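You operate a simulated robot arm through the tools that you are given. There is no shell and no other tool. Be economical: measure what you need, move in short steps, check, and stop when the job is done.

The job below is to be done with a simulated robot arm. You get a single attempt, and the scene is never put back.

TASK
Test the stop: push it in, try up, free it, reset, then raise the boom to about 290 cm.

Only the result counts: the job must be done as asked and must still hold three seconds after the hand-in. Knocking over, shifting, dropping, spilling or breaking anything else fails it.

THE ROBOT
A 6-joint arm with a two-finger gripper on a trunk, on a base that drives. Base frame: it is fixed to the floor where the robot stands at the start and does not move with it; the origin is under the middle of the robot, x ahead of it, y to its left, z up. Units: mm, degrees, N and s.
It reaches about 1298 mm from its shoulder. Its first joint turns from -149.0 to 149.0 degrees. Places, roughly: up button [2400, -200, 1000]. Payload 1.57 kg.
The TCP is the grasp point between the finger pads, 21 mm short of the fingertips. In the tool frame z runs along the fingers and y along their closing line. Largest opening 70 mm; the body of the gripper starts 50 mm behind the TCP.
Orientation is that of the tool frame in the base frame, as a unit quaternion [w, x, y, z]. With the fingers straight down and closing along the base's y, the tool's x points along the base's -x, its y along +y and its z along -z.

THE INTERFACE
- The arm moves only by the tool nudge_tool. Its argument "deltas" is a list of rows, each a list of 7 numbers: the finger opening in mm, from 0 to 70, then the shift along the base's x, y, z in mm, then the turn, a rotation vector about the base's x, y, z in degrees. In form: [[claw, x, y, z, rx, ry, rz], ...]. A call has 1 to 10 rows; each row is the pose to reach, as a shift and turn from the pose commanded when the call began. Each row takes 0.2 s and may step no farther than 50 mm and 8.6 degrees from the row before; otherwise, or with a gripper value out of range, the whole call is refused. A pose out of reach is approached as far as the arm can. The call stops where the force on the tool passes 90 N (or 10 N more than at its start, if that is more) or the arm is blocked; 0.2 s more then pass. Each finger halts on what it meets, pressing with about 30 N; the grip force reading is that of the motor and also rises with nothing between the fingers. The clock runs only during rows and for 0.2 s after the last one: add rows that repeat a pose to give the fingers time. The reply holds the time, the measured pose of the TCP, the force on the tool along the base axes, the opening and the grip force, in the units named above and with some noise, with the torque about the TCP (base axes, N m) and any sound that the robot's microphone picked up.
- Cameras (640 x 400 px; columns grow to the right, rows downward): "scene" is now at [47.6, 114.5, 1973.6]; the picture's right is [-0.26, -0.97, 0.00], its down [-0.43, 0.11, -0.89] and it looks along [0.86, -0.23, -0.45] (base axes); focal length 255 px, centre (320, 200). "wrist" rides on the gripper at [79, 4, -81] in the tool frame; the picture's right is [-0.05, 1.00, 0.00], its down [-0.67, -0.04, -0.74] and it looks along [-0.74, -0.04, 0.67] (tool axes); focal length 256 px, centre (320, 200). There is no depth. A picture from a camera that has moved, and an enlarged one, comes with that camera's place and axes in the base frame and with its lens.
- snapshot(camera): a new picture of that camera. The clock stands still meanwhile.
- lift_body(by): slides the trunk up (or, below 0, down) by that many mm; the arm and the scene camera ride with it, the base frame stays. It gives what a move gives, with no picture.
- drive_base(legs): drives the robot by 1 to 6 legs, each [ahead, turn to the left] in mm and degrees, along the robot's own axes; the way and the turn of a leg run together, so that a leg with both is an arc; at most 1500 mm and 180 degrees a leg. The arm and the cameras ride along, it lands a little off, and it stops where it bumps. It gives what a move gives.
- aim_head(pan, tilt): turns the head with the scene camera to pan (to the left, within 155 degrees either way) and tilt (down, from -29 to 69), counted from straight ahead of the robot. It gives what a move gives.
- enlarge(camera, box): a new picture of the part [left, top, right, bottom] of that camera's present view, enlarged. The clock stands still meanwhile.
- finish_job(): hands the job in; it is judged then, once.

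Go step by step. Nothing tells you exact positions but the pictures and the camera data: compare them with the known pose of the tool, close in by small moves and look again before you grip or let go. The budget is 120 turns and 90 pictures, counting those below and the enlarged ones. Unless the task says otherwise, let go and move clear before handing in.

The tools are called after "Call:" as name(argument=value, ...) on one line, values as JSON. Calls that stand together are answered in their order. nudge_tool: Moves the arm, as the interface text tells. Its arguments: {"type":"object","properties":{"deltas":{"type":"array"}},"required":["deltas"]} The other tools are called the same way: lift_body (by) slides the trunk up or down; drive_base (legs) drives the base; aim_head (pan, tilt) turns the head that bears the scene camera; snapshot (camera) takes a picture; enlarge (camera, box) takes an enlarged picture of a part of a camera's view; finish_job () hands the job in.

At the start:

```text
time_s: 0.0
position: [736.2, -290.4, 1276.1]
tool_rot: [0.0, -0.003, 1.0, 0.0]
force: [-0.1, 0.2, 1.4]
ft_torque: [-0.01, 0.01, -0.01]
grip_width: 70.0
finger_force: 0.0
trunk travel left (down, up): [-958.0, 12.0]
robot x, y, heading: [3.6, -29.3, -0.4]
head pan, tilt: [-14.8, 26.5]
```

scene: 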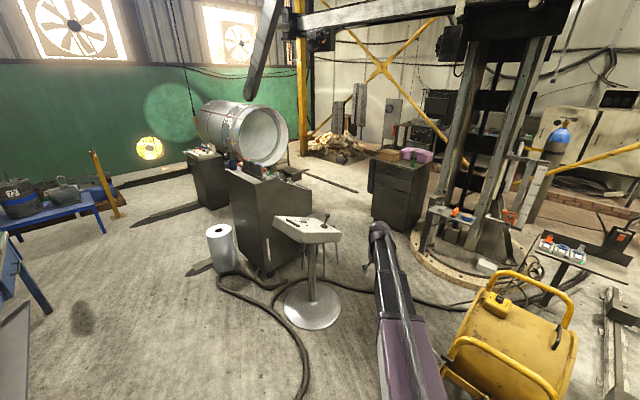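
wrist: 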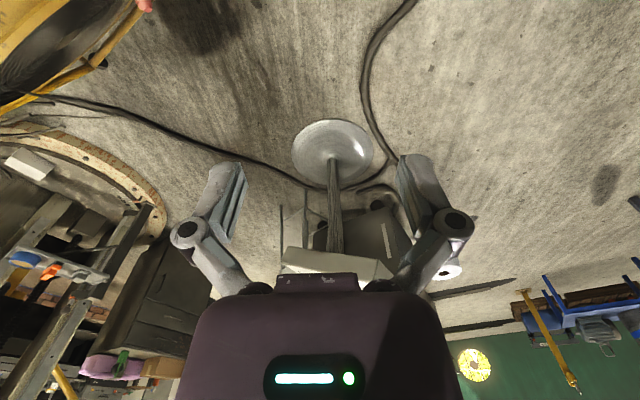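

I see a pedestal console ahead and cabinets with controls behind it. I'll look closer at both before moving.

Call:
enlarge(camera="scene", box=[180, 130, 360, 250])

Call:
enlarge(camera="scene", box=[260, 195, 360, 260])

Call:
enlarge(camera="scene", box=[380, 0, 640, 300])

```text
3.33 times, centred on (270, 190) of scene
camera zoom: at [47.6, 114.5, 1973.6], right [-0.26, -0.97, 0.0], down [-0.43, 0.11, -0.89], along [0.86, -0.23, -0.45], focal length 850 px, centre (487, 233)
```

zoom: 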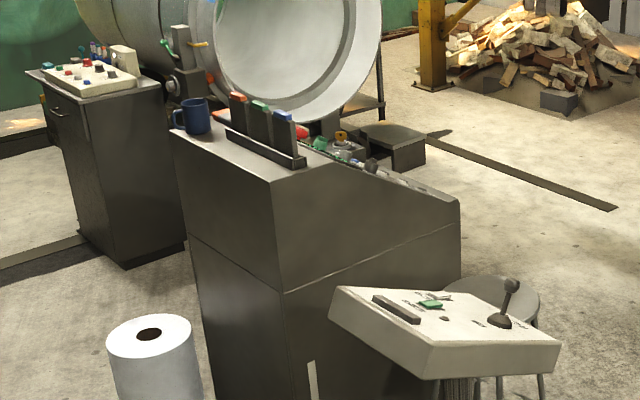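

```text
6.15 times, centred on (310, 228) of scene
camera zoom: at [47.6, 114.5, 1973.6], right [-0.26, -0.97, 0.0], down [-0.43, 0.11, -0.89], along [0.86, -0.23, -0.45], focal length 1569 px, centre (382, 31)
```

zoom: 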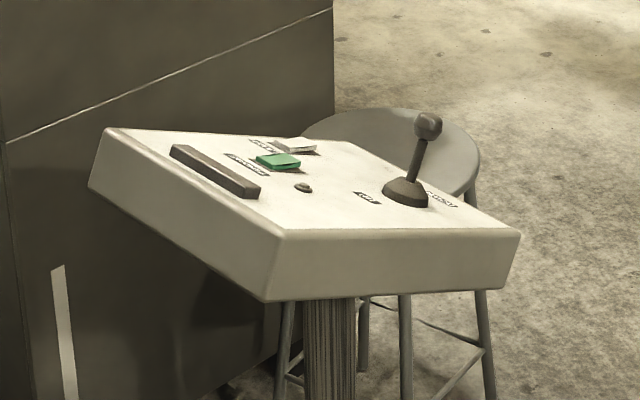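

```text
1.33 times, centred on (510, 150) of scene
camera zoom: at [47.6, 114.5, 1973.6], right [-0.26, -0.97, 0.0], down [-0.43, 0.11, -0.89], along [0.86, -0.23, -0.45], focal length 340 px, centre (67, 267)
```

zoom: 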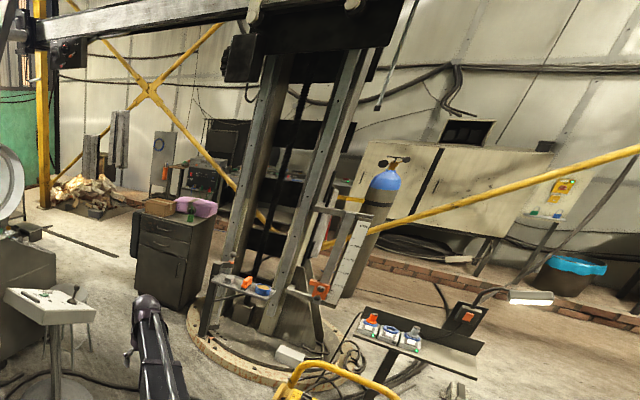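

The main console, with the red stop, stands behind the pedestal at about (2350,-200), and its panel faces -y toward the column. I'll check the way around on the right side.

Call:
aim_head(pan=-50, tilt=45)

Call:
snapshot(camera="scene")

```text
time_s: 1.0
position: [736.7, -290.2, 1277.6]
tool_rot: [0.001, -0.002, 1.0, 0.0]
force: [0.3, -0.2, -0.9]
ft_torque: [-0.01, 0.02, 0.03]
grip_width: 70.1
finger_force: 0.1
trunk travel left (down, up): [-958.0, 12.0]
robot x, y, heading: [3.1, -30.7, -0.3]
head pan, tilt: [-50.0, 45.0]
```

```text
84 pictures are left
camera scene: at [11.4, 76.6, 1945.4], right [-0.77, -0.64, 0.0], down [-0.45, 0.54, -0.71], along [0.45, -0.54, -0.71], focal length 255 px, centre (320, 200)
```

scene: 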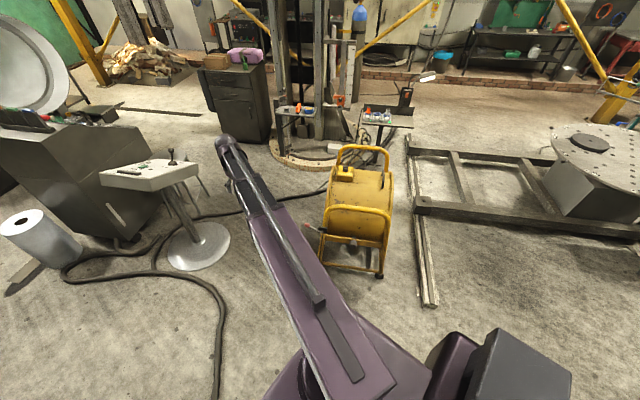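

The corridor between the pedestal (1713,-234) and the yellow reel (about 300..1150, -880..-1700) is passable. I'll drive it in stages.

Call:
drive_base(legs=[[700, 0], [0, -45], [1400, 0]])

Call:
aim_head(pan=75, tilt=35)

Call:
snapshot(camera="scene")

```text
time_s: 16.9
position: [2007.3, -1775.2, 1277.5]
tool_rot: [0.0, 0.394, 0.919, 0.0]
force: [-0.3, 0.9, 1.0]
ft_torque: [0.01, 0.0, 0.03]
grip_width: 69.9
finger_force: 0.0
trunk travel left (down, up): [-958.0, 12.0]
robot x, y, heading: [1688.1, -1065.3, -46.6]
head pan, tilt: [-50.0, 45.0]
```

```text
time_s: 19.0
position: [2007.6, -1774.9, 1277.0]
tool_rot: [0.0, 0.394, 0.919, 0.0]
force: [-0.1, -0.8, 0.5]
ft_torque: [0.01, 0.02, 0.01]
grip_width: 70.0
finger_force: 0.2
trunk travel left (down, up): [-958.0, 12.0]
robot x, y, heading: [1689.3, -1063.2, -46.7]
head pan, tilt: [75.0, 35.0]
```

```text
83 pictures are left
camera scene: at [1864.7, -872.7, 1960.2], right [0.47, -0.88, 0.0], down [-0.51, -0.27, -0.82], along [0.72, 0.39, -0.57], focal length 255 px, centre (320, 200)
```

scene: 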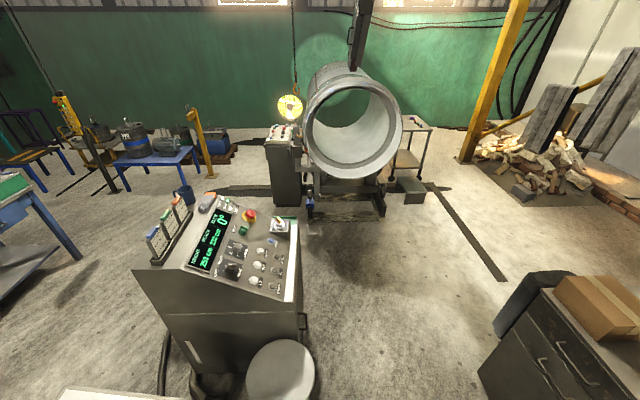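

Call:
enlarge(camera="scene", box=[170, 185, 320, 305])

Call:
enlarge(camera="scene", box=[220, 200, 300, 250])

Call:
enlarge(camera="scene", box=[215, 235, 295, 300])

```text
3.33 times, centred on (245, 245) of scene
camera zoom: at [1864.7, -872.7, 1960.2], right [0.47, -0.88, 0.0], down [-0.51, -0.27, -0.82], along [0.72, 0.39, -0.57], focal length 850 px, centre (570, 50)
```

zoom: 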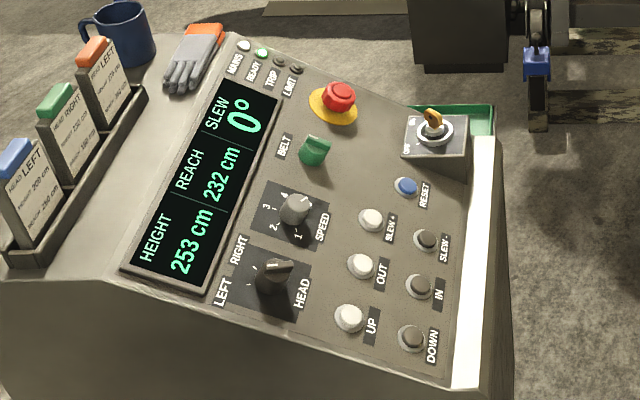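

```text
8.00 times, centred on (260, 225) of scene
camera zoom: at [1864.7, -872.7, 1960.2], right [0.47, -0.88, 0.0], down [-0.51, -0.27, -0.82], along [0.72, 0.39, -0.57], focal length 2039 px, centre (800, 0)
```

zoom: 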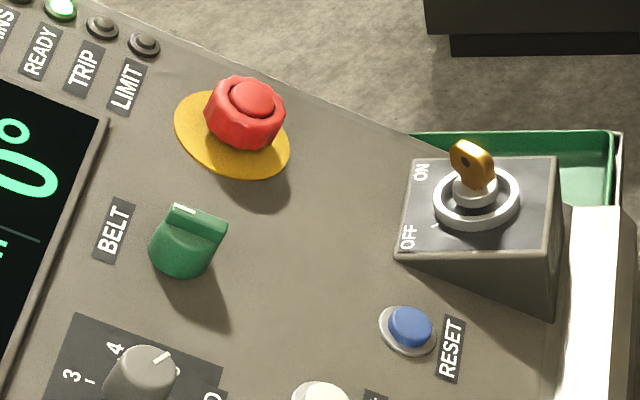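

```text
6.15 times, centred on (255, 268) of scene
camera zoom: at [1864.7, -872.7, 1960.2], right [0.47, -0.88, 0.0], down [-0.51, -0.27, -0.82], along [0.72, 0.39, -0.57], focal length 1569 px, centre (720, -215)
```

zoom: 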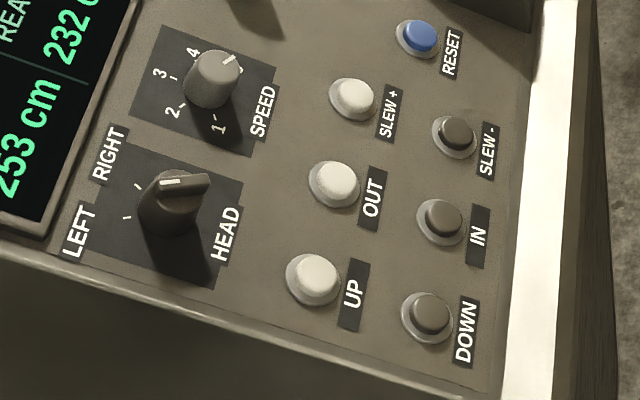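

The console is clear now: red stop, blue RESET and white UP, with height at 253 cm and the READY lamp lit. I'll move round to the operator's side, facing the panel.

Call:
drive_base(legs=[[0, 46.7], [800, 0]])

Call:
drive_base(legs=[[0, 105]])

Call:
aim_head(pan=0, tilt=45)

Call:
snapshot(camera="scene")

Call:
snapshot(camera="wrist")

```text
time_s: 27.2
position: [3222.7, -1298.0, 1275.7]
tool_rot: [0.0, -0.012, 1.0, 0.0]
force: [-0.3, -0.3, -0.3]
ft_torque: [-0.05, 0.03, 0.02]
grip_width: 70.0
finger_force: 0.0
trunk travel left (down, up): [-958.0, 12.0]
robot x, y, heading: [2483.1, -1058.0, 1.2]
head pan, tilt: [75.0, 35.0]
```

```text
time_s: 34.3
position: [2508.2, -282.0, 1276.6]
tool_rot: [0.0, 0.808, -0.589, 0.0]
force: [-0.6, 0.4, -0.1]
ft_torque: [0.04, -0.03, -0.05]
grip_width: 70.1
finger_force: 0.2
trunk travel left (down, up): [-958.0, 12.0]
robot x, y, heading: [2465.8, -1070.2, 107.5]
head pan, tilt: [75.0, 35.0]
```

```text
time_s: 35.8
position: [2508.5, -282.7, 1276.5]
tool_rot: [0.0, 0.808, -0.59, 0.0]
force: [-0.2, -0.7, -0.2]
ft_torque: [0.0, -0.01, -0.02]
grip_width: 70.2
finger_force: 0.2
trunk travel left (down, up): [-958.0, 12.0]
robot x, y, heading: [2462.4, -1068.6, 107.3]
head pan, tilt: [0.0, 45.0]
```

```text
79 pictures are left
camera scene: at [2291.0, -1085.5, 1945.5], right [0.95, 0.3, 0.0], down [0.21, -0.67, -0.71], along [-0.21, 0.67, -0.71], focal length 255 px, centre (320, 200)
```

scene: 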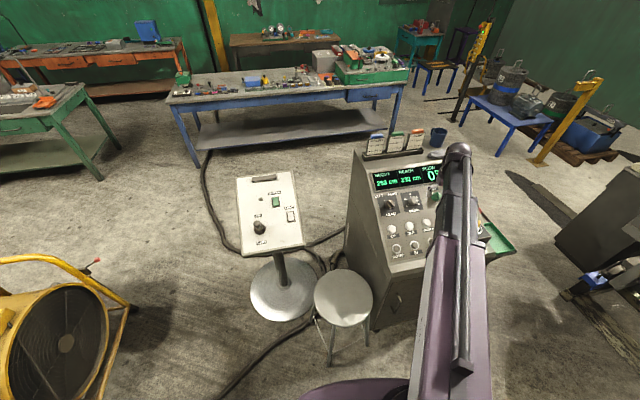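

```text
78 pictures are left
camera wrist: at [2529.3, -358.8, 1357.5], right [-0.97, -0.26, 0.0], down [-0.17, 0.65, 0.74], along [-0.19, 0.72, -0.67], focal length 256 px, centre (320, 200)
```

wrist: 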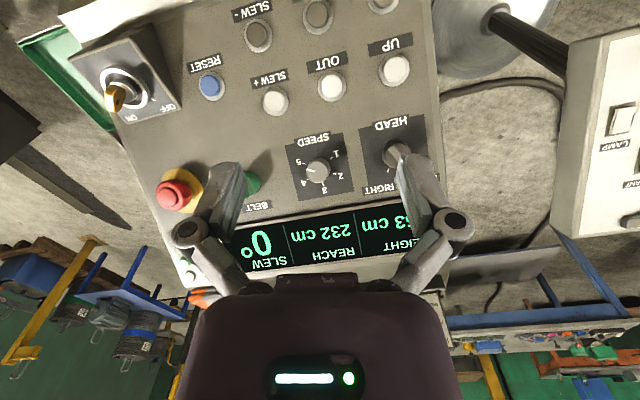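

Now both cameras see the panel, so I'll zoom in for triangulation.

Call:
enlarge(camera="scene", box=[350, 120, 450, 280])

Call:
enlarge(camera="wrist", box=[60, 0, 460, 250])

```text
2.50 times, centred on (400, 200) of scene
camera zoom: at [2291.0, -1085.5, 1945.5], right [0.95, 0.3, 0.0], down [0.21, -0.67, -0.71], along [-0.21, 0.67, -0.71], focal length 637 px, centre (120, 200)
```

zoom: 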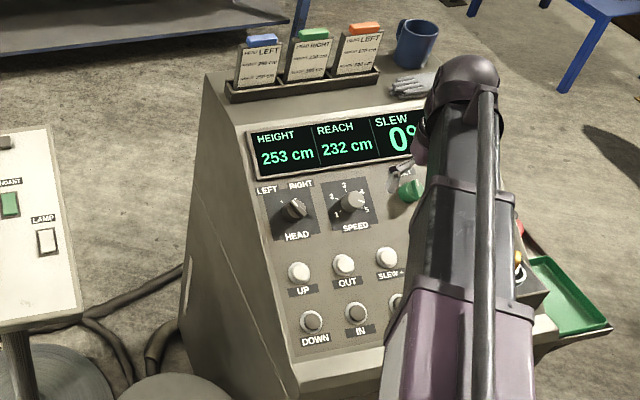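

```text
1.60 times, centred on (260, 125) of wrist
camera zoom: at [2529.3, -358.8, 1357.5], right [-0.97, -0.26, 0.0], down [-0.17, 0.65, 0.74], along [-0.19, 0.72, -0.67], focal length 410 px, centre (416, 320)
```

zoom: 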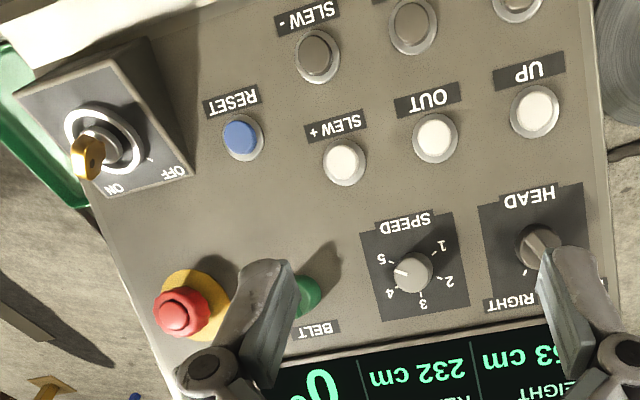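

Triangulation gives UP ≈ (2391,-250,988), RESET ≈ (2648,-147,965) and the stop ≈ (2685,-2,1070). The panel tilts about 31° toward (0.5,-0.87). I'll bring the tool above the stop and tilt it square to the panel.

Call:
nudge_tool(deltas=[[30, 30.6, 30.4, 0, 0, 0, 2], [0, 61.2, 60.8, 0, 0, 0, 4], [0, 91.8, 91.2, 0, 0, 0, 6], [0, 122.4, 121.6, 0, 0, 0, 8], [0, 153, 152, 0, 0, 0, 10], [0, 183.6, 182.4, 0, 0, 0, 12], [0, 214, 213, 0, 0, 0, 12.3]])

Call:
nudge_tool(deltas=[[0, 0, 0, -10, 6.7, 3.9, 0], [0, 0, 0, -20, 13.4, 7.7, 0], [0, 0, 0, -30, 20.1, 11.6, 0], [0, 0, 0, -40, 26.8, 15.5, 0], [0, 0, 0, -40, 26.8, 15.5, 0]])

Call:
snapshot(camera="wrist")

Call:
snapshot(camera="scene")

```text
time_s: 37.4
position: [2723.5, -65.8, 1276.7]
tool_rot: [0.001, 0.867, -0.498, 0.0]
force: [0.6, -0.2, -1.0]
ft_torque: [-0.02, 0.01, 0.01]
grip_width: 0.1
finger_force: 29.2
trunk travel left (down, up): [-958.0, 12.0]
robot x, y, heading: [2459.6, -1068.4, 107.6]
head pan, tilt: [0.0, 45.0]
```

```text
time_s: 38.6
position: [2723.3, -69.7, 1302.7]
tool_rot: [-0.134, 0.835, -0.48, -0.232]
force: [0.0, 0.0, 0.0]
ft_torque: [-0.01, -0.01, 0.02]
grip_width: 0.0
finger_force: 28.9
out of reach, approached as far as the arm can: row 1, 2, 3, 4, 5
trunk travel left (down, up): [-958.0, 12.0]
robot x, y, heading: [2462.1, -1068.3, 107.8]
head pan, tilt: [0.0, 45.0]
```

```text
75 pictures are left
camera wrist: at [2773.8, -166.5, 1331.4], right [-0.89, -0.46, 0.03], down [-0.06, 0.18, 0.98], along [-0.46, 0.87, -0.19], focal length 256 px, centre (320, 200)
```

wrist: 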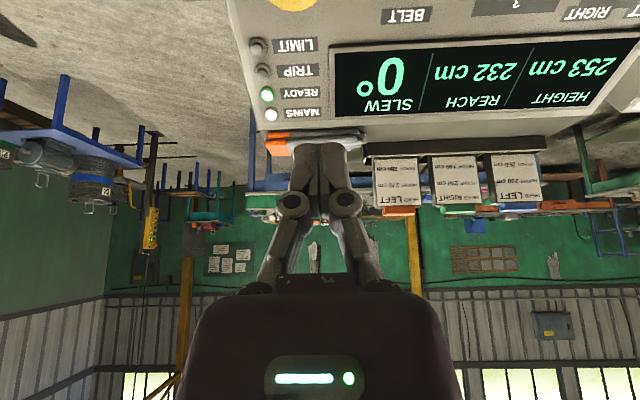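

```text
74 pictures are left
camera scene: at [2290.8, -1085.2, 1945.4], right [0.95, 0.3, 0.0], down [0.21, -0.67, -0.71], along [-0.21, 0.67, -0.71], focal length 255 px, centre (320, 200)
```

scene: 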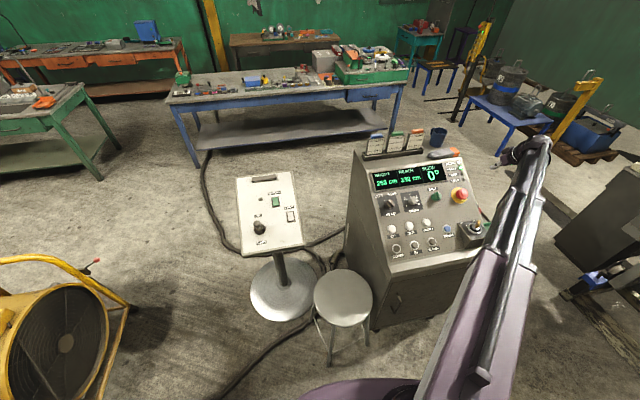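

The tilt matches the panel but the arm is stretched too far. The scene view is now unobstructed, so I'll refine the target positions from it.

Call:
enlarge(camera="scene", box=[360, 160, 500, 260])

Call:
enlarge(camera="scene", box=[425, 155, 495, 250])

Call:
enlarge(camera="scene", box=[360, 120, 460, 190])

```text
4.00 times, centred on (430, 210) of scene
camera zoom: at [2290.8, -1085.2, 1945.4], right [0.95, 0.3, 0.0], down [0.21, -0.67, -0.71], along [-0.21, 0.67, -0.71], focal length 1020 px, centre (-120, 160)
```

zoom: 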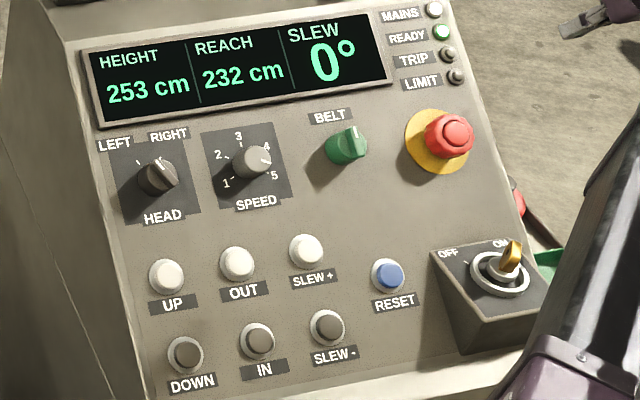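

```text
4.21 times, centred on (460, 202) of scene
camera zoom: at [2290.8, -1085.2, 1945.4], right [0.95, 0.3, 0.0], down [0.21, -0.67, -0.71], along [-0.21, 0.67, -0.71], focal length 1073 px, centre (-270, 190)
```

zoom: 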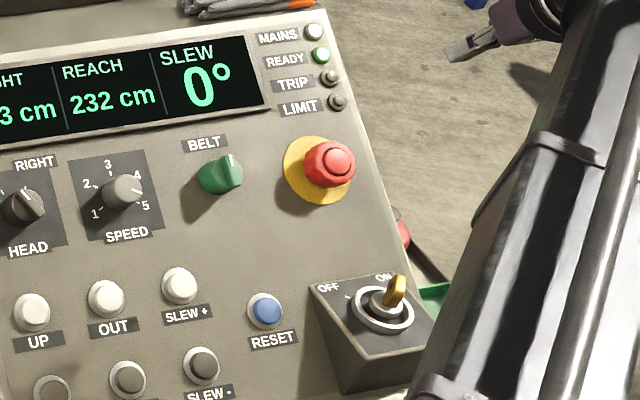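

```text
5.71 times, centred on (410, 155) of scene
camera zoom: at [2290.8, -1085.2, 1945.4], right [0.95, 0.3, 0.0], down [0.21, -0.67, -0.71], along [-0.21, 0.67, -0.71], focal length 1457 px, centre (-194, 457)
```

zoom: 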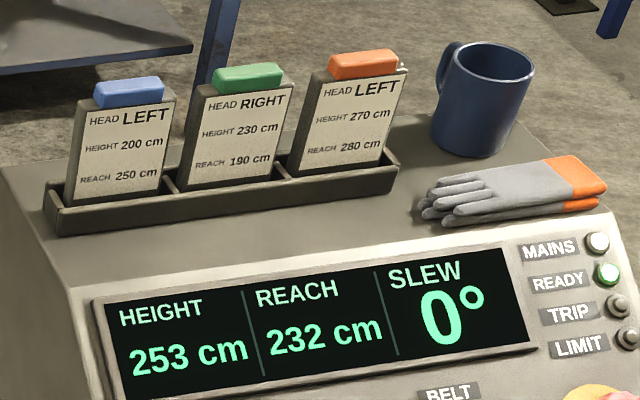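

The arm is at full stretch, so I'll retract it, drive a bit closer and lower the trunk while the tool is out over open floor to the right.

Call:
nudge_tool(deltas=[[0, -10, -40, 40, 26.8, 15.5, 0], [0, -20, -80, 60, 26.8, 15.5, 0], [0, -30, -120, 60, 26.8, 15.5, 0], [0, -40, -160, 60, 26.8, 15.5, 0], [0, -50, -200, 60, 26.8, 15.5, 0]])

```text
refused: row 1 steps farther than a row can; nothing moved
```

The turn counts from the current pose, so I'll use zero rotation.

Call:
nudge_tool(deltas=[[0, -8, -35, 30, 0, 0, 0], [0, -16, -70, 60, 0, 0, 0], [0, -26, -110, 60, 0, 0, 0], [0, -36, -150, 60, 0, 0, 0], [0, -48, -195, 60, 0, 0, 0]])

Call:
drive_base(legs=[[0, -32], [160, 0]])

Call:
aim_head(pan=10, tilt=45)

Call:
snapshot(camera="scene")

```text
time_s: 39.8
position: [2676.3, -269.1, 1304.7]
tool_rot: [-0.134, 0.835, -0.48, -0.232]
force: [0.2, 0.2, 0.0]
ft_torque: [0.01, -0.01, -0.03]
grip_width: 0.1
finger_force: 28.6
out of reach, approached as far as the arm can: row 1, 2, 3, 4, 5
trunk travel left (down, up): [-958.0, 12.0]
robot x, y, heading: [2464.3, -1067.3, 107.6]
head pan, tilt: [0.0, 45.0]
```

```text
time_s: 43.6
position: [3110.6, -348.6, 1303.4]
tool_rot: [0.192, -0.67, 0.693, 0.185]
force: [0.2, 0.8, -0.1]
ft_torque: [-0.03, -0.02, -0.01]
grip_width: 0.0
finger_force: 28.6
trunk travel left (down, up): [-958.0, 12.0]
robot x, y, heading: [2506.1, -911.5, 76.0]
head pan, tilt: [0.0, 45.0]
```

```text
time_s: 44.3
position: [3110.0, -347.7, 1303.7]
tool_rot: [0.193, -0.67, 0.692, 0.186]
force: [0.1, -0.7, -0.3]
ft_torque: [0.02, -0.01, -0.01]
grip_width: 0.0
finger_force: 29.0
trunk travel left (down, up): [-958.0, 12.0]
robot x, y, heading: [2509.1, -916.3, 76.4]
head pan, tilt: [10.0, 45.0]
```

```text
70 pictures are left
camera scene: at [2339.3, -837.6, 1945.4], right [1.0, -0.07, 0.0], down [-0.05, -0.71, -0.71], along [0.05, 0.71, -0.71], focal length 255 px, centre (320, 200)
```

scene: 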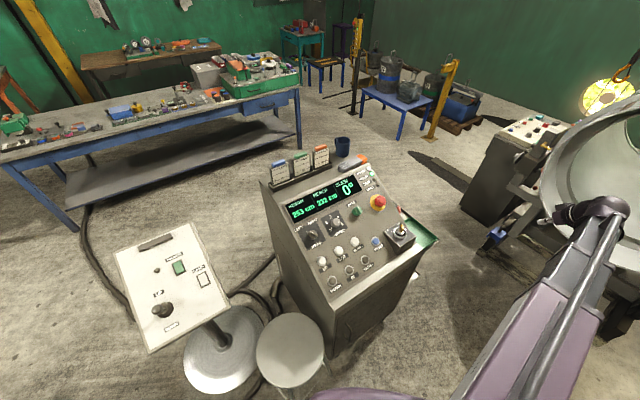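

Clear view and clear floor under the tool, so I'll lower the trunk 350 mm.

Call:
lift_body(by=-350)

Call:
enlarge(camera="scene", box=[260, 100, 460, 260])

```text
time_s: 47.8
position: [3111.0, -346.9, 953.6]
tool_rot: [0.192, -0.669, 0.693, 0.185]
force: [-0.2, -0.2, 0.8]
ft_torque: [0.03, 0.01, 0.02]
grip_width: 0.1
finger_force: 28.7
trunk travel left (down, up): [-608.0, 362.0]
robot x, y, heading: [2507.1, -914.6, 76.3]
head pan, tilt: [10.0, 45.0]
```

```text
2.50 times, centred on (360, 180) of scene
camera zoom: at [2339.4, -837.0, 1595.5], right [1.0, -0.07, 0.0], down [-0.05, -0.71, -0.71], along [0.05, 0.71, -0.71], focal length 637 px, centre (220, 250)
```

zoom: 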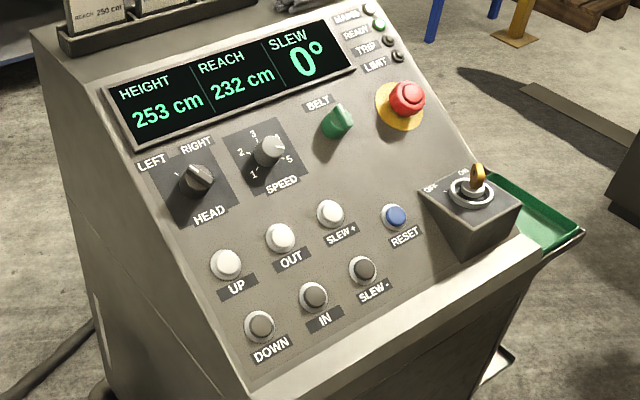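

RESET refined to (2648,-152,964) and the stop top to about (2694,8,1069). I'll raise the tool, turn it back square to the panel and bring it above the stop.

Call:
nudge_tool(deltas=[[0, 0, 0, 49, 0, 0, 7.8], [0, 0, 0, 98, 0, 0, 15.6], [0, 0, 0, 147, 0, 0, 23.4], [0, 0, 0, 196, 0, 0, 31.3], [0, 0, 0, 245, 0, 0, 31.3]])

Call:
nudge_tool(deltas=[[0, -38, 30, 0, 0, 0, 0], [0, -76, 60, 0, 0, 0, 0], [0, -114, 90, 0, 0, 0, 0], [0, -152, 120, 0, 0, 0, 0], [0, -190, 150, 0, 0, 0, 0], [0, -228, 180, 0, 0, 0, 0], [0, -266, 210, 0, 0, 0, 0], [0, -304, 240, 0, 0, 0, 0], [0, -342, 270, 0, 0, 0, 0], [0, -380, 300, 0, 0, 0, 0]])

Call:
snapshot(camera="wrist")

Call:
snapshot(camera="scene")

```text
time_s: 49.0
position: [3111.4, -346.4, 952.7]
tool_rot: [-0.135, 0.833, -0.485, -0.23]
force: [-0.2, -0.5, -0.1]
ft_torque: [-0.02, 0.03, -0.01]
grip_width: 0.0
finger_force: 28.4
out of reach, approached as far as the arm can: row 1, 2, 3, 4, 5
trunk travel left (down, up): [-608.0, 362.0]
robot x, y, heading: [2505.3, -916.4, 76.1]
head pan, tilt: [10.0, 45.0]
```

```text
time_s: 50.7
position: [2861.7, -141.5, 950.7]
tool_rot: [-0.135, 0.833, -0.494, -0.208]
force: [25.5, -23.8, -4.0]
ft_torque: [-0.23, -0.64, -0.07]
grip_width: 0.0
finger_force: 28.7
trunk travel left (down, up): [-608.0, 362.0]
robot x, y, heading: [2509.9, -913.7, 75.9]
head pan, tilt: [10.0, 45.0]
stopped in row 8: the force on the tool passed its limit at 118 N (the readings are from after the stop); the commanded pose is now the measured one
```

```text
68 pictures are left
camera wrist: at [2906.7, -240.0, 983.4], right [-0.9, -0.43, 0.01], down [-0.09, 0.21, 0.97], along [-0.42, 0.88, -0.23], focal length 256 px, centre (320, 200)
```

wrist: 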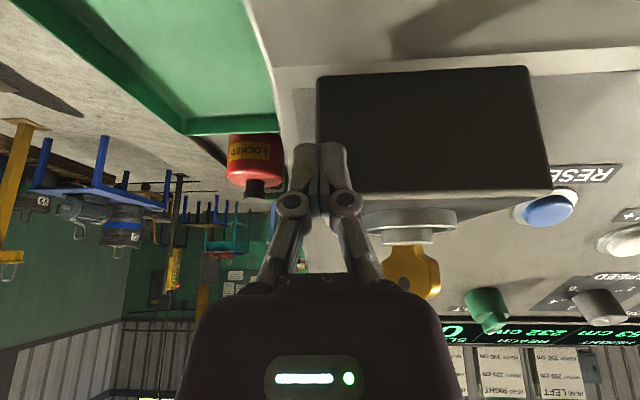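

```text
67 pictures are left
camera scene: at [2338.5, -838.6, 1595.5], right [1.0, -0.07, 0.0], down [-0.05, -0.7, -0.71], along [0.05, 0.71, -0.71], focal length 255 px, centre (320, 200)
```

scene: 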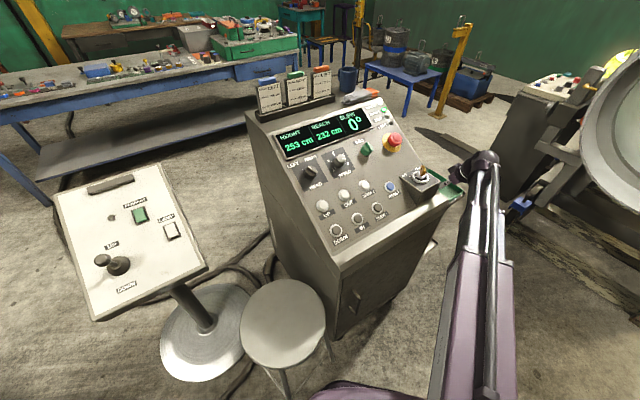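

The lift was not reached, so the sideways move touched the side of the console; nothing seems displaced. I'll back off gently and then test upward motion on its own.

Call:
nudge_tool(deltas=[[0, 25, -22, 0, 0, 0, 0], [0, 50, -45, 0, 0, 0, 0], [0, 75, -67, 0, 0, 0, 0], [0, 110, -100, 0, 0, 0, 0]])

Call:
nudge_tool(deltas=[[0, 0, 0, 40, 0, 0, 0], [0, 0, 0, 80, 0, 0, 0]])

Call:
enlarge(camera="scene", box=[340, 60, 480, 220])

```text
time_s: 51.7
position: [2966.4, -238.4, 950.9]
tool_rot: [-0.134, 0.833, -0.492, -0.215]
force: [0.8, 0.3, 0.3]
ft_torque: [0.01, -0.05, 0.01]
grip_width: 0.0
finger_force: 28.3
trunk travel left (down, up): [-608.0, 362.0]
robot x, y, heading: [2507.1, -915.7, 76.3]
head pan, tilt: [10.0, 45.0]
```

```text
time_s: 52.3
position: [2966.0, -237.5, 950.5]
tool_rot: [-0.135, 0.832, -0.494, -0.213]
force: [0.6, 0.1, 0.0]
ft_torque: [0.04, 0.02, 0.0]
grip_width: 0.2
finger_force: 28.7
out of reach, approached as far as the arm can: row 1, 2
trunk travel left (down, up): [-608.0, 362.0]
robot x, y, heading: [2507.3, -917.5, 76.0]
head pan, tilt: [10.0, 45.0]
```

```text
2.50 times, centred on (410, 140) of scene
camera zoom: at [2339.5, -837.2, 1595.5], right [1.0, -0.07, 0.0], down [-0.05, -0.71, -0.71], along [0.05, 0.71, -0.71], focal length 637 px, centre (95, 350)
```

zoom: 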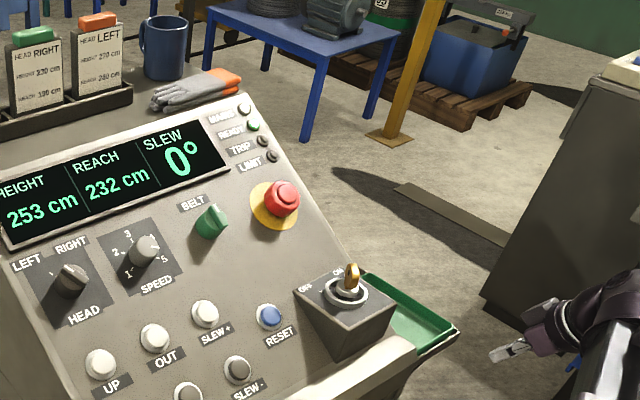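

Everything on the console is intact. Upward motion seems blocked by a joint limit with this tilt, so I'll probe how less tilt helps.

Call:
nudge_tool(deltas=[[0, 0, 0, 0, -6.9, -4, 0], [0, 0, 0, 0, -13.8, -8, 0], [0, 0, 0, 0, -13.8, -8, 0]])

Call:
nudge_tool(deltas=[[0, 0, 0, 40, 0, 0, 0], [0, 0, 0, 80, 0, 0, 0], [0, 0, 0, 120, 0, 0, 0], [0, 0, 0, 160, 0, 0, 0]])

Call:
aim_head(pan=-20, tilt=45)

Call:
snapshot(camera="scene")

```text
time_s: 53.1
position: [2966.1, -237.7, 931.3]
tool_rot: [-0.068, 0.856, -0.505, -0.093]
force: [-0.1, 0.0, 0.2]
ft_torque: [-0.01, 0.03, 0.0]
grip_width: 0.2
finger_force: 28.7
out of reach, approached as far as the arm can: row 1, 2, 3
trunk travel left (down, up): [-608.0, 362.0]
robot x, y, heading: [2506.9, -914.7, 75.9]
head pan, tilt: [10.0, 45.0]
```

```text
time_s: 54.1
position: [2966.9, -237.4, 933.0]
tool_rot: [-0.068, 0.855, -0.505, -0.094]
force: [-0.6, -0.4, 0.9]
ft_torque: [0.02, 0.01, 0.0]
grip_width: 0.1
finger_force: 28.8
out of reach, approached as far as the arm can: row 1, 2, 3, 4
trunk travel left (down, up): [-608.0, 362.0]
robot x, y, heading: [2510.5, -916.6, 76.1]
head pan, tilt: [10.0, 45.0]
```

```text
time_s: 55.0
position: [2966.4, -236.3, 931.9]
tool_rot: [-0.067, 0.855, -0.505, -0.094]
force: [0.6, 0.2, 0.3]
ft_torque: [0.03, 0.0, 0.03]
grip_width: 0.2
finger_force: 29.2
trunk travel left (down, up): [-608.0, 362.0]
robot x, y, heading: [2506.2, -912.9, 76.2]
head pan, tilt: [-20.0, 45.0]
```

```text
65 pictures are left
camera scene: at [2379.2, -850.7, 1595.4], right [0.83, -0.56, 0.0], down [-0.39, -0.59, -0.71], along [0.39, 0.59, -0.71], focal length 255 px, centre (320, 200)
```

scene: 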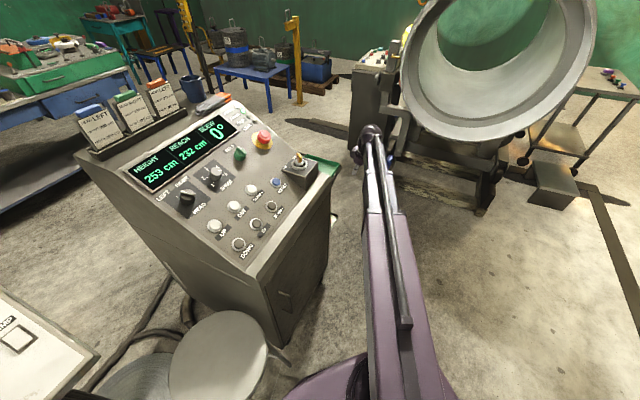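

The arm only moves its wrist in a horizontal plane: wrist height is set by the trunk (about 185 mm above the TCP, times cos of the tilt). So I'll do the vertical moves with the trunk, starting by raising it and restoring the tilt.

Call:
lift_body(by=235)

Call:
nudge_tool(deltas=[[0, 0, 0, 0, 6.9, 4, 0], [0, 0, 0, 0, 13.8, 8, 0], [0, 0, 0, 0, 13.8, 8, 0]])

```text
time_s: 57.5
position: [2967.1, -237.2, 1166.7]
tool_rot: [-0.067, 0.856, -0.504, -0.095]
force: [-0.2, -1.2, 0.3]
ft_torque: [0.01, -0.04, -0.03]
grip_width: 0.0
finger_force: 28.4
trunk travel left (down, up): [-843.0, 127.0]
robot x, y, heading: [2507.4, -915.7, 76.3]
head pan, tilt: [-20.0, 45.0]
```

```text
time_s: 58.3
position: [2966.5, -235.8, 1185.7]
tool_rot: [-0.135, 0.832, -0.493, -0.214]
force: [0.9, 0.0, 0.8]
ft_torque: [-0.01, -0.01, 0.03]
grip_width: 0.1
finger_force: 28.4
out of reach, approached as far as the arm can: row 1, 2, 3
trunk travel left (down, up): [-843.0, 127.0]
robot x, y, heading: [2508.0, -915.0, 75.9]
head pan, tilt: [-20.0, 45.0]
```

Now move across at z≈1186, well above the key and stop, correcting the small orientation error.

Call:
nudge_tool(deltas=[[0, -35, 27, 0, 0.8, 1.9, 0.7], [0, -70, 54, 0, 0.8, 1.9, 0.7], [0, -105, 82, 0, 0.8, 1.9, 0.7], [0, -140, 109, 0, 0.8, 1.9, 0.7], [0, -175, 137, 0, 0.8, 1.9, 0.7], [0, -210, 164, 0, 0.8, 1.9, 0.7], [0, -242, 191, 0, 0.8, 1.9, 0.7]])

Call:
aim_head(pan=10, tilt=30)

Call:
snapshot(camera="wrist")

Call:
snapshot(camera="scene")

```text
time_s: 59.9
position: [2721.9, -44.9, 1187.7]
tool_rot: [-0.131, 0.831, -0.489, -0.231]
force: [-0.6, 0.9, -0.1]
ft_torque: [0.0, -0.02, 0.01]
grip_width: 0.0
finger_force: 28.7
trunk travel left (down, up): [-843.0, 127.0]
robot x, y, heading: [2505.4, -911.7, 76.2]
head pan, tilt: [-20.0, 45.0]
```

```text
time_s: 60.8
position: [2724.9, -45.6, 1187.6]
tool_rot: [-0.131, 0.831, -0.489, -0.231]
force: [-0.6, 0.0, -0.7]
ft_torque: [-0.01, -0.03, -0.01]
grip_width: 0.1
finger_force: 28.4
trunk travel left (down, up): [-843.0, 127.0]
robot x, y, heading: [2510.4, -914.1, 76.1]
head pan, tilt: [10.0, 30.0]
```

```text
64 pictures are left
camera wrist: at [2773.6, -143.1, 1216.8], right [-0.89, -0.45, 0.04], down [-0.05, 0.19, 0.98], along [-0.45, 0.87, -0.19], focal length 256 px, centre (320, 200)
```

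wrist: 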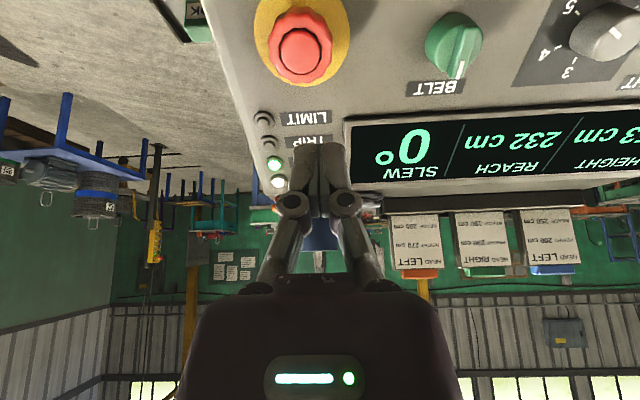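

```text
63 pictures are left
camera scene: at [2340.3, -828.0, 1853.0], right [1.0, -0.07, 0.0], down [-0.04, -0.5, -0.87], along [0.06, 0.86, -0.5], focal length 255 px, centre (320, 200)
```

scene: 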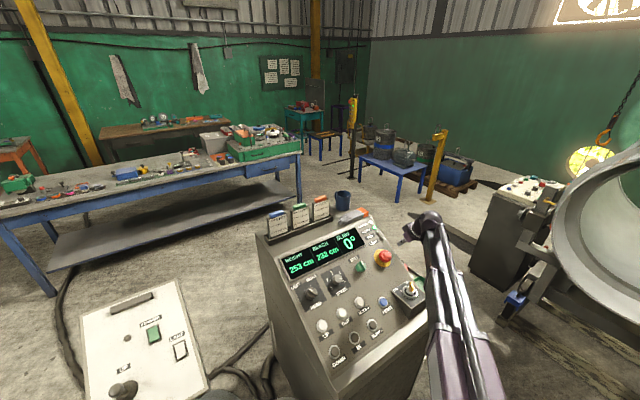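

The wrist view shows the stop about 14 mm further along the panel's right axis. I'll shift, come down along the panel normal to about 30 mm off, and check again.

Call:
nudge_tool(deltas=[[0, -8.6, 42.7, 0, 0, 0, 0], [0, -8.6, 42.7, 0, 0, 0, 0]])

Call:
lift_body(by=-65)

Call:
snapshot(camera="wrist")

Call:
enlarge(camera="scene", box=[340, 180, 460, 290])

```text
time_s: 61.4
position: [2716.5, -3.1, 1188.8]
tool_rot: [-0.132, 0.831, -0.488, -0.231]
force: [-0.3, -0.9, 0.6]
ft_torque: [0.02, 0.03, -0.05]
grip_width: 0.0
finger_force: 28.9
trunk travel left (down, up): [-843.0, 127.0]
robot x, y, heading: [2505.3, -914.9, 76.1]
head pan, tilt: [10.0, 30.0]
```

```text
time_s: 62.5
position: [2715.5, -2.3, 1123.4]
tool_rot: [-0.131, 0.831, -0.489, -0.231]
force: [-0.7, -0.2, 1.1]
ft_torque: [-0.02, 0.02, 0.01]
grip_width: 0.1
finger_force: 28.2
trunk travel left (down, up): [-778.0, 192.0]
robot x, y, heading: [2511.1, -912.7, 75.9]
head pan, tilt: [10.0, 30.0]
```

```text
62 pictures are left
camera wrist: at [2765.8, -99.8, 1151.8], right [-0.89, -0.45, 0.04], down [-0.05, 0.19, 0.98], along [-0.45, 0.87, -0.19], focal length 256 px, centre (320, 200)
```

wrist: 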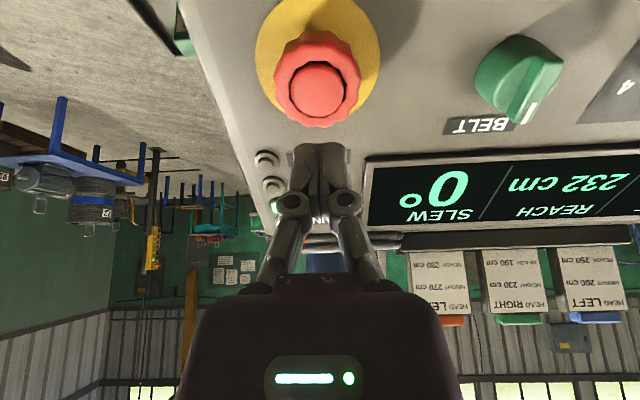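

```text
3.64 times, centred on (400, 235) of scene
camera zoom: at [2340.1, -828.0, 1788.1], right [1.0, -0.07, 0.0], down [-0.03, -0.5, -0.87], along [0.06, 0.86, -0.5], focal length 927 px, centre (29, 73)
```

zoom: 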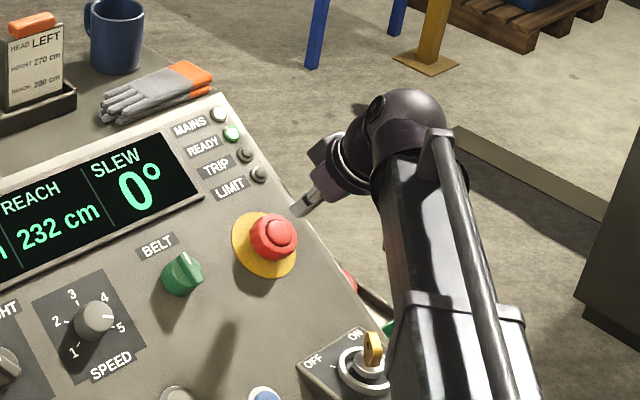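

The two wrist views put the stop face at about (2704,21,1058), 70 mm ahead of the TCP and 11 mm downslope. I'll align and close to about 8 mm.

Call:
nudge_tool(deltas=[[0, -5, 10, 0, 0, 0, 0], [0, -5, 10, 0, 0, 0, 0]])

Call:
lift_body(by=-38)

Call:
snapshot(camera="wrist")

Call:
enlarge(camera="scene", box=[360, 180, 440, 240])

```text
time_s: 63.1
position: [2711.4, 6.6, 1123.9]
tool_rot: [-0.131, 0.831, -0.488, -0.231]
force: [0.1, 0.2, -1.1]
ft_torque: [-0.02, 0.0, 0.0]
grip_width: 0.0
finger_force: 28.7
trunk travel left (down, up): [-778.0, 192.0]
robot x, y, heading: [2506.7, -913.2, 75.9]
head pan, tilt: [10.0, 30.0]
```

```text
time_s: 63.9
position: [2713.0, 7.5, 1086.5]
tool_rot: [-0.131, 0.831, -0.489, -0.231]
force: [0.7, -0.4, 0.7]
ft_torque: [-0.04, -0.02, 0.02]
grip_width: 0.0
finger_force: 28.4
trunk travel left (down, up): [-740.0, 230.0]
robot x, y, heading: [2507.5, -913.9, 76.1]
head pan, tilt: [10.0, 30.0]
```

```text
60 pictures are left
camera wrist: at [2761.1, -90.5, 1113.8], right [-0.89, -0.45, 0.04], down [-0.05, 0.19, 0.98], along [-0.45, 0.87, -0.19], focal length 256 px, centre (320, 200)
```

wrist: 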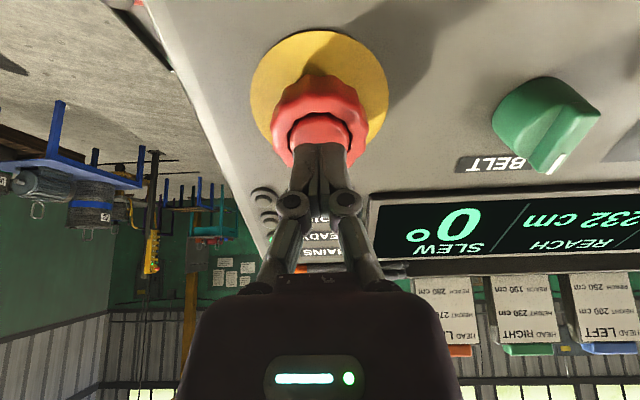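

```text
6.67 times, centred on (400, 210) of scene
camera zoom: at [2340.0, -828.0, 1750.0], right [1.0, -0.07, 0.0], down [-0.03, -0.5, -0.87], along [0.06, 0.86, -0.5], focal length 1699 px, centre (-213, 133)
```

zoom: 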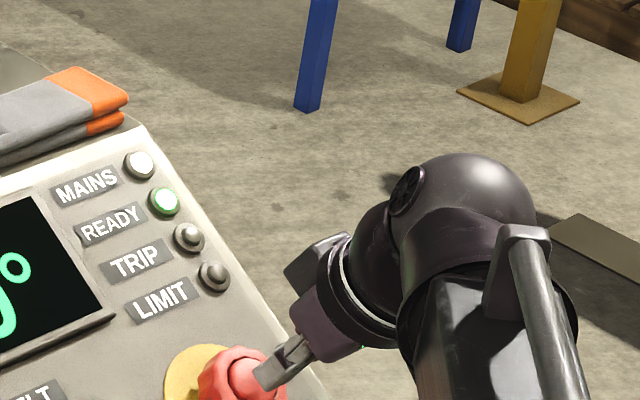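

Fingers are centred on the stop with about 9 mm to go. I'll press with short steps, using a slight tilt change to give the downward motion.

Call:
nudge_tool(deltas=[[0, 2, -4, 0, 0, 0, 0], [0, 1, -2.2, -3.4, -1.8, -1.05, 0], [0, 0, -0.5, -6.9, -3.6, -2.1, 0], [0, -1, 1.3, -10.3, -5.4, -3.1, 0], [0, -2, 3.1, -13.7, -7.2, -4.2, 0]])

Call:
snapshot(camera="wrist")

Call:
enlarge(camera="scene", box=[270, 170, 440, 290])

```text
time_s: 65.1
position: [2710.6, 11.2, 1073.4]
tool_rot: [-0.097, 0.845, -0.497, -0.168]
force: [0.4, 0.6, 6.1]
ft_torque: [0.03, 0.02, -0.03]
grip_width: 6.1
finger_force: 28.7
trunk travel left (down, up): [-740.0, 230.0]
robot x, y, heading: [2507.4, -914.7, 76.0]
head pan, tilt: [10.0, 30.0]
```

```text
58 pictures are left
camera wrist: at [2756.7, -82.7, 1117.8], right [-0.9, -0.44, 0.03], down [-0.13, 0.31, 0.94], along [-0.43, 0.84, -0.33], focal length 256 px, centre (320, 200)
```

wrist: 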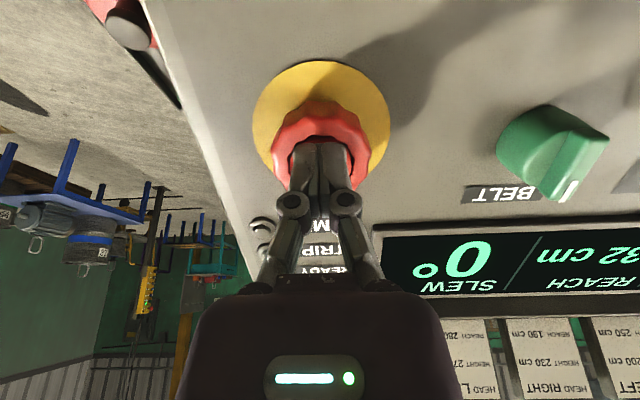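

```text
3.33 times, centred on (355, 230) of scene
camera zoom: at [2340.0, -828.8, 1750.2], right [1.0, -0.07, 0.0], down [-0.03, -0.5, -0.87], along [0.06, 0.86, -0.5], focal length 850 px, centre (203, 100)
```

zoom: 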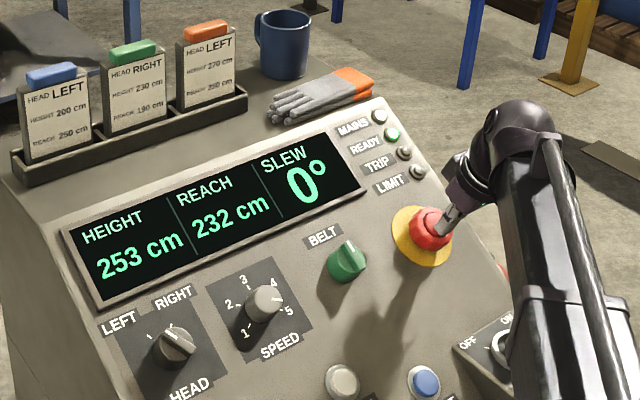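

Contact made (6 N). I'll keep pressing.

Call:
nudge_tool(deltas=[[0, -0.5, 1, -2, -1.5, -0.9, 0], [0, -1, 2, -4, -3, -1.7, 0], [0, -1.5, 3, -6, -4.6, -2.6, 0], [0, -2, 4, -8, -6.2, -3.6, 0]])

Call:
enlarge(camera="scene", box=[270, 170, 440, 290])

```text
time_s: 66.1
position: [2708.2, 13.0, 1067.9]
tool_rot: [-0.067, 0.854, -0.502, -0.117]
force: [3.1, -0.5, 17.1]
ft_torque: [0.2, 0.06, -0.08]
grip_width: 5.9
finger_force: 28.9
trunk travel left (down, up): [-740.0, 230.0]
robot x, y, heading: [2508.7, -912.7, 75.9]
head pan, tilt: [10.0, 30.0]
```

```text
3.33 times, centred on (355, 230) of scene
camera zoom: at [2340.2, -830.1, 1750.4], right [1.0, -0.07, 0.0], down [-0.03, -0.5, -0.87], along [0.06, 0.86, -0.5], focal length 850 px, centre (203, 100)
```

zoom: 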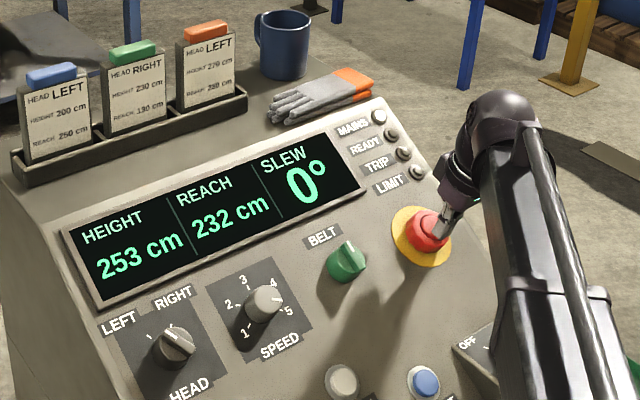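

READY went dark, so the stop is in. I'll back off and see whether it latched.

Call:
lift_body(by=90)

Call:
enlarge(camera="scene", box=[270, 170, 440, 290])

Call:
enlarge(camera="wrist", box=[200, 0, 440, 200])

```text
time_s: 67.3
position: [2708.4, 14.2, 1154.9]
tool_rot: [-0.066, 0.854, -0.503, -0.116]
force: [0.2, 0.8, 0.2]
ft_torque: [-0.04, 0.0, 0.01]
grip_width: 0.0
finger_force: 28.8
trunk travel left (down, up): [-830.0, 140.0]
robot x, y, heading: [2509.0, -913.5, 75.8]
head pan, tilt: [10.0, 30.0]
```

```text
3.33 times, centred on (355, 230) of scene
camera zoom: at [2340.0, -827.8, 1840.0], right [1.0, -0.07, 0.0], down [-0.03, -0.5, -0.87], along [0.06, 0.86, -0.5], focal length 850 px, centre (203, 100)
```

zoom: 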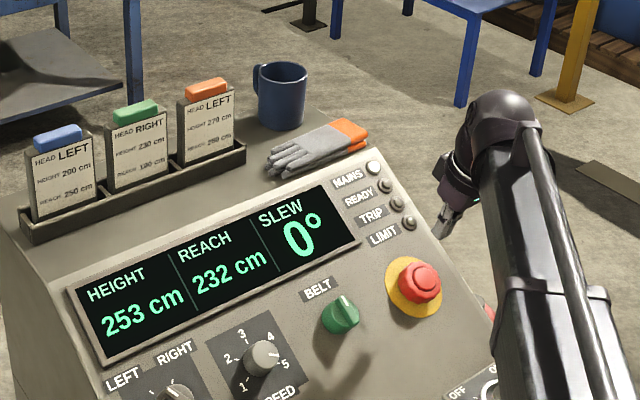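

```text
2.00 times, centred on (320, 100) of wrist
camera zoom: at [2751.4, -73.0, 1212.2], right [-0.9, -0.44, 0.02], down [-0.18, 0.41, 0.89], along [-0.4, 0.8, -0.45], focal length 512 px, centre (320, 400)
```

zoom: 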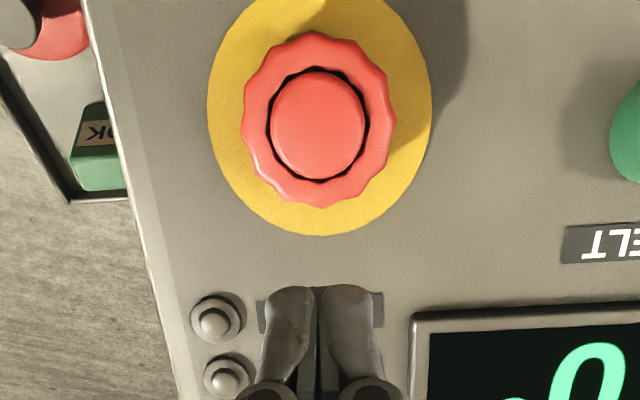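

The stop latched and READY stays dark. Next I'll move above the UP button, restoring the tilt.

Call:
nudge_tool(deltas=[[0, -26, -36, 0, 6.7, 3.9, 0], [0, -52, -72, 0, 13.4, 7.8, 0], [0, -82, -112, 0, 13.4, 7.8, 0], [0, -112, -152, 0, 13.4, 7.8, 0], [0, -142, -192, 0, 13.4, 7.8, 0], [0, -172, -232, 0, 13.4, 7.8, 0], [0, -202, -276, 0, 13.4, 7.8, 0], [0, -232, -316, 0, 13.4, 7.8, 0], [0, -261, -356, 0, 13.4, 7.8, 0], [0, -261, -361, 0, 13.4, 7.8, 0]])

Call:
lift_body(by=-80)

Call:
snapshot(camera="wrist")

```text
refused: row 7 steps farther than a row can; nothing moved
```

```text
time_s: 68.5
position: [2708.5, 13.8, 1075.4]
tool_rot: [-0.066, 0.854, -0.503, -0.115]
force: [0.1, 0.1, 0.8]
ft_torque: [-0.02, 0.01, 0.02]
grip_width: 0.1
finger_force: 28.7
trunk travel left (down, up): [-750.0, 220.0]
robot x, y, heading: [2513.3, -912.0, 76.0]
head pan, tilt: [10.0, 30.0]
```

```text
53 pictures are left
camera wrist: at [2751.3, -73.1, 1132.4], right [-0.9, -0.44, 0.02], down [-0.18, 0.41, 0.89], along [-0.4, 0.8, -0.45], focal length 256 px, centre (320, 200)
```

wrist: 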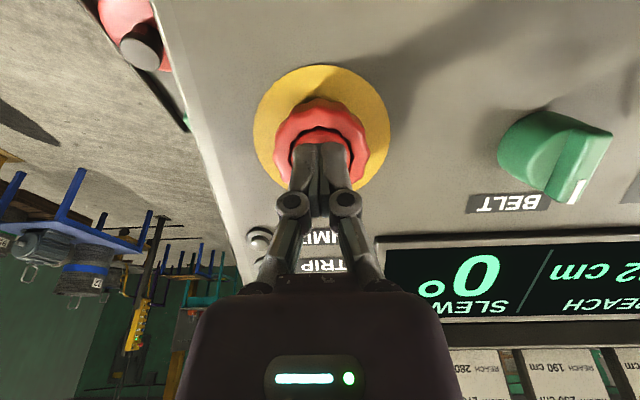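

That move was refused and the trunk came down over the stop without contact. I'll raise again and redo it with even steps, not chaining dependent moves.

Call:
lift_body(by=80)

Call:
nudge_tool(deltas=[[0, -26, -36, 0, 6.7, 3.9, 0], [0, -52, -72, 0, 13.4, 7.8, 0], [0, -80, -110, 0, 13.4, 7.8, 0], [0, -108, -149, 0, 13.4, 7.8, 0], [0, -136, -188, 0, 13.4, 7.8, 0], [0, -164, -227, 0, 13.4, 7.8, 0], [0, -192, -266, 0, 13.4, 7.8, 0], [0, -220, -305, 0, 13.4, 7.8, 0], [0, -246, -342, 0, 13.4, 7.8, 0], [0, -261, -361, 0, 13.4, 7.8, 0]])

```text
time_s: 69.7
position: [2708.8, 16.7, 1155.4]
tool_rot: [-0.066, 0.854, -0.503, -0.115]
force: [-0.3, -0.6, -0.8]
ft_torque: [0.0, 0.01, -0.01]
grip_width: 0.0
finger_force: 28.9
trunk travel left (down, up): [-830.0, 140.0]
robot x, y, heading: [2505.3, -912.0, 75.9]
head pan, tilt: [10.0, 30.0]
```

```text
time_s: 71.9
position: [2441.9, -297.1, 1175.4]
tool_rot: [-0.132, 0.831, -0.489, -0.231]
force: [0.1, 0.4, 0.5]
ft_torque: [0.02, -0.01, -0.01]
grip_width: 0.0
finger_force: 28.6
out of reach, approached as far as the arm can: row 1, 2, 3, 4, 5, 6, 7, 8, 9, 10
trunk travel left (down, up): [-830.0, 140.0]
robot x, y, heading: [2511.9, -914.0, 76.3]
head pan, tilt: [10.0, 30.0]
```

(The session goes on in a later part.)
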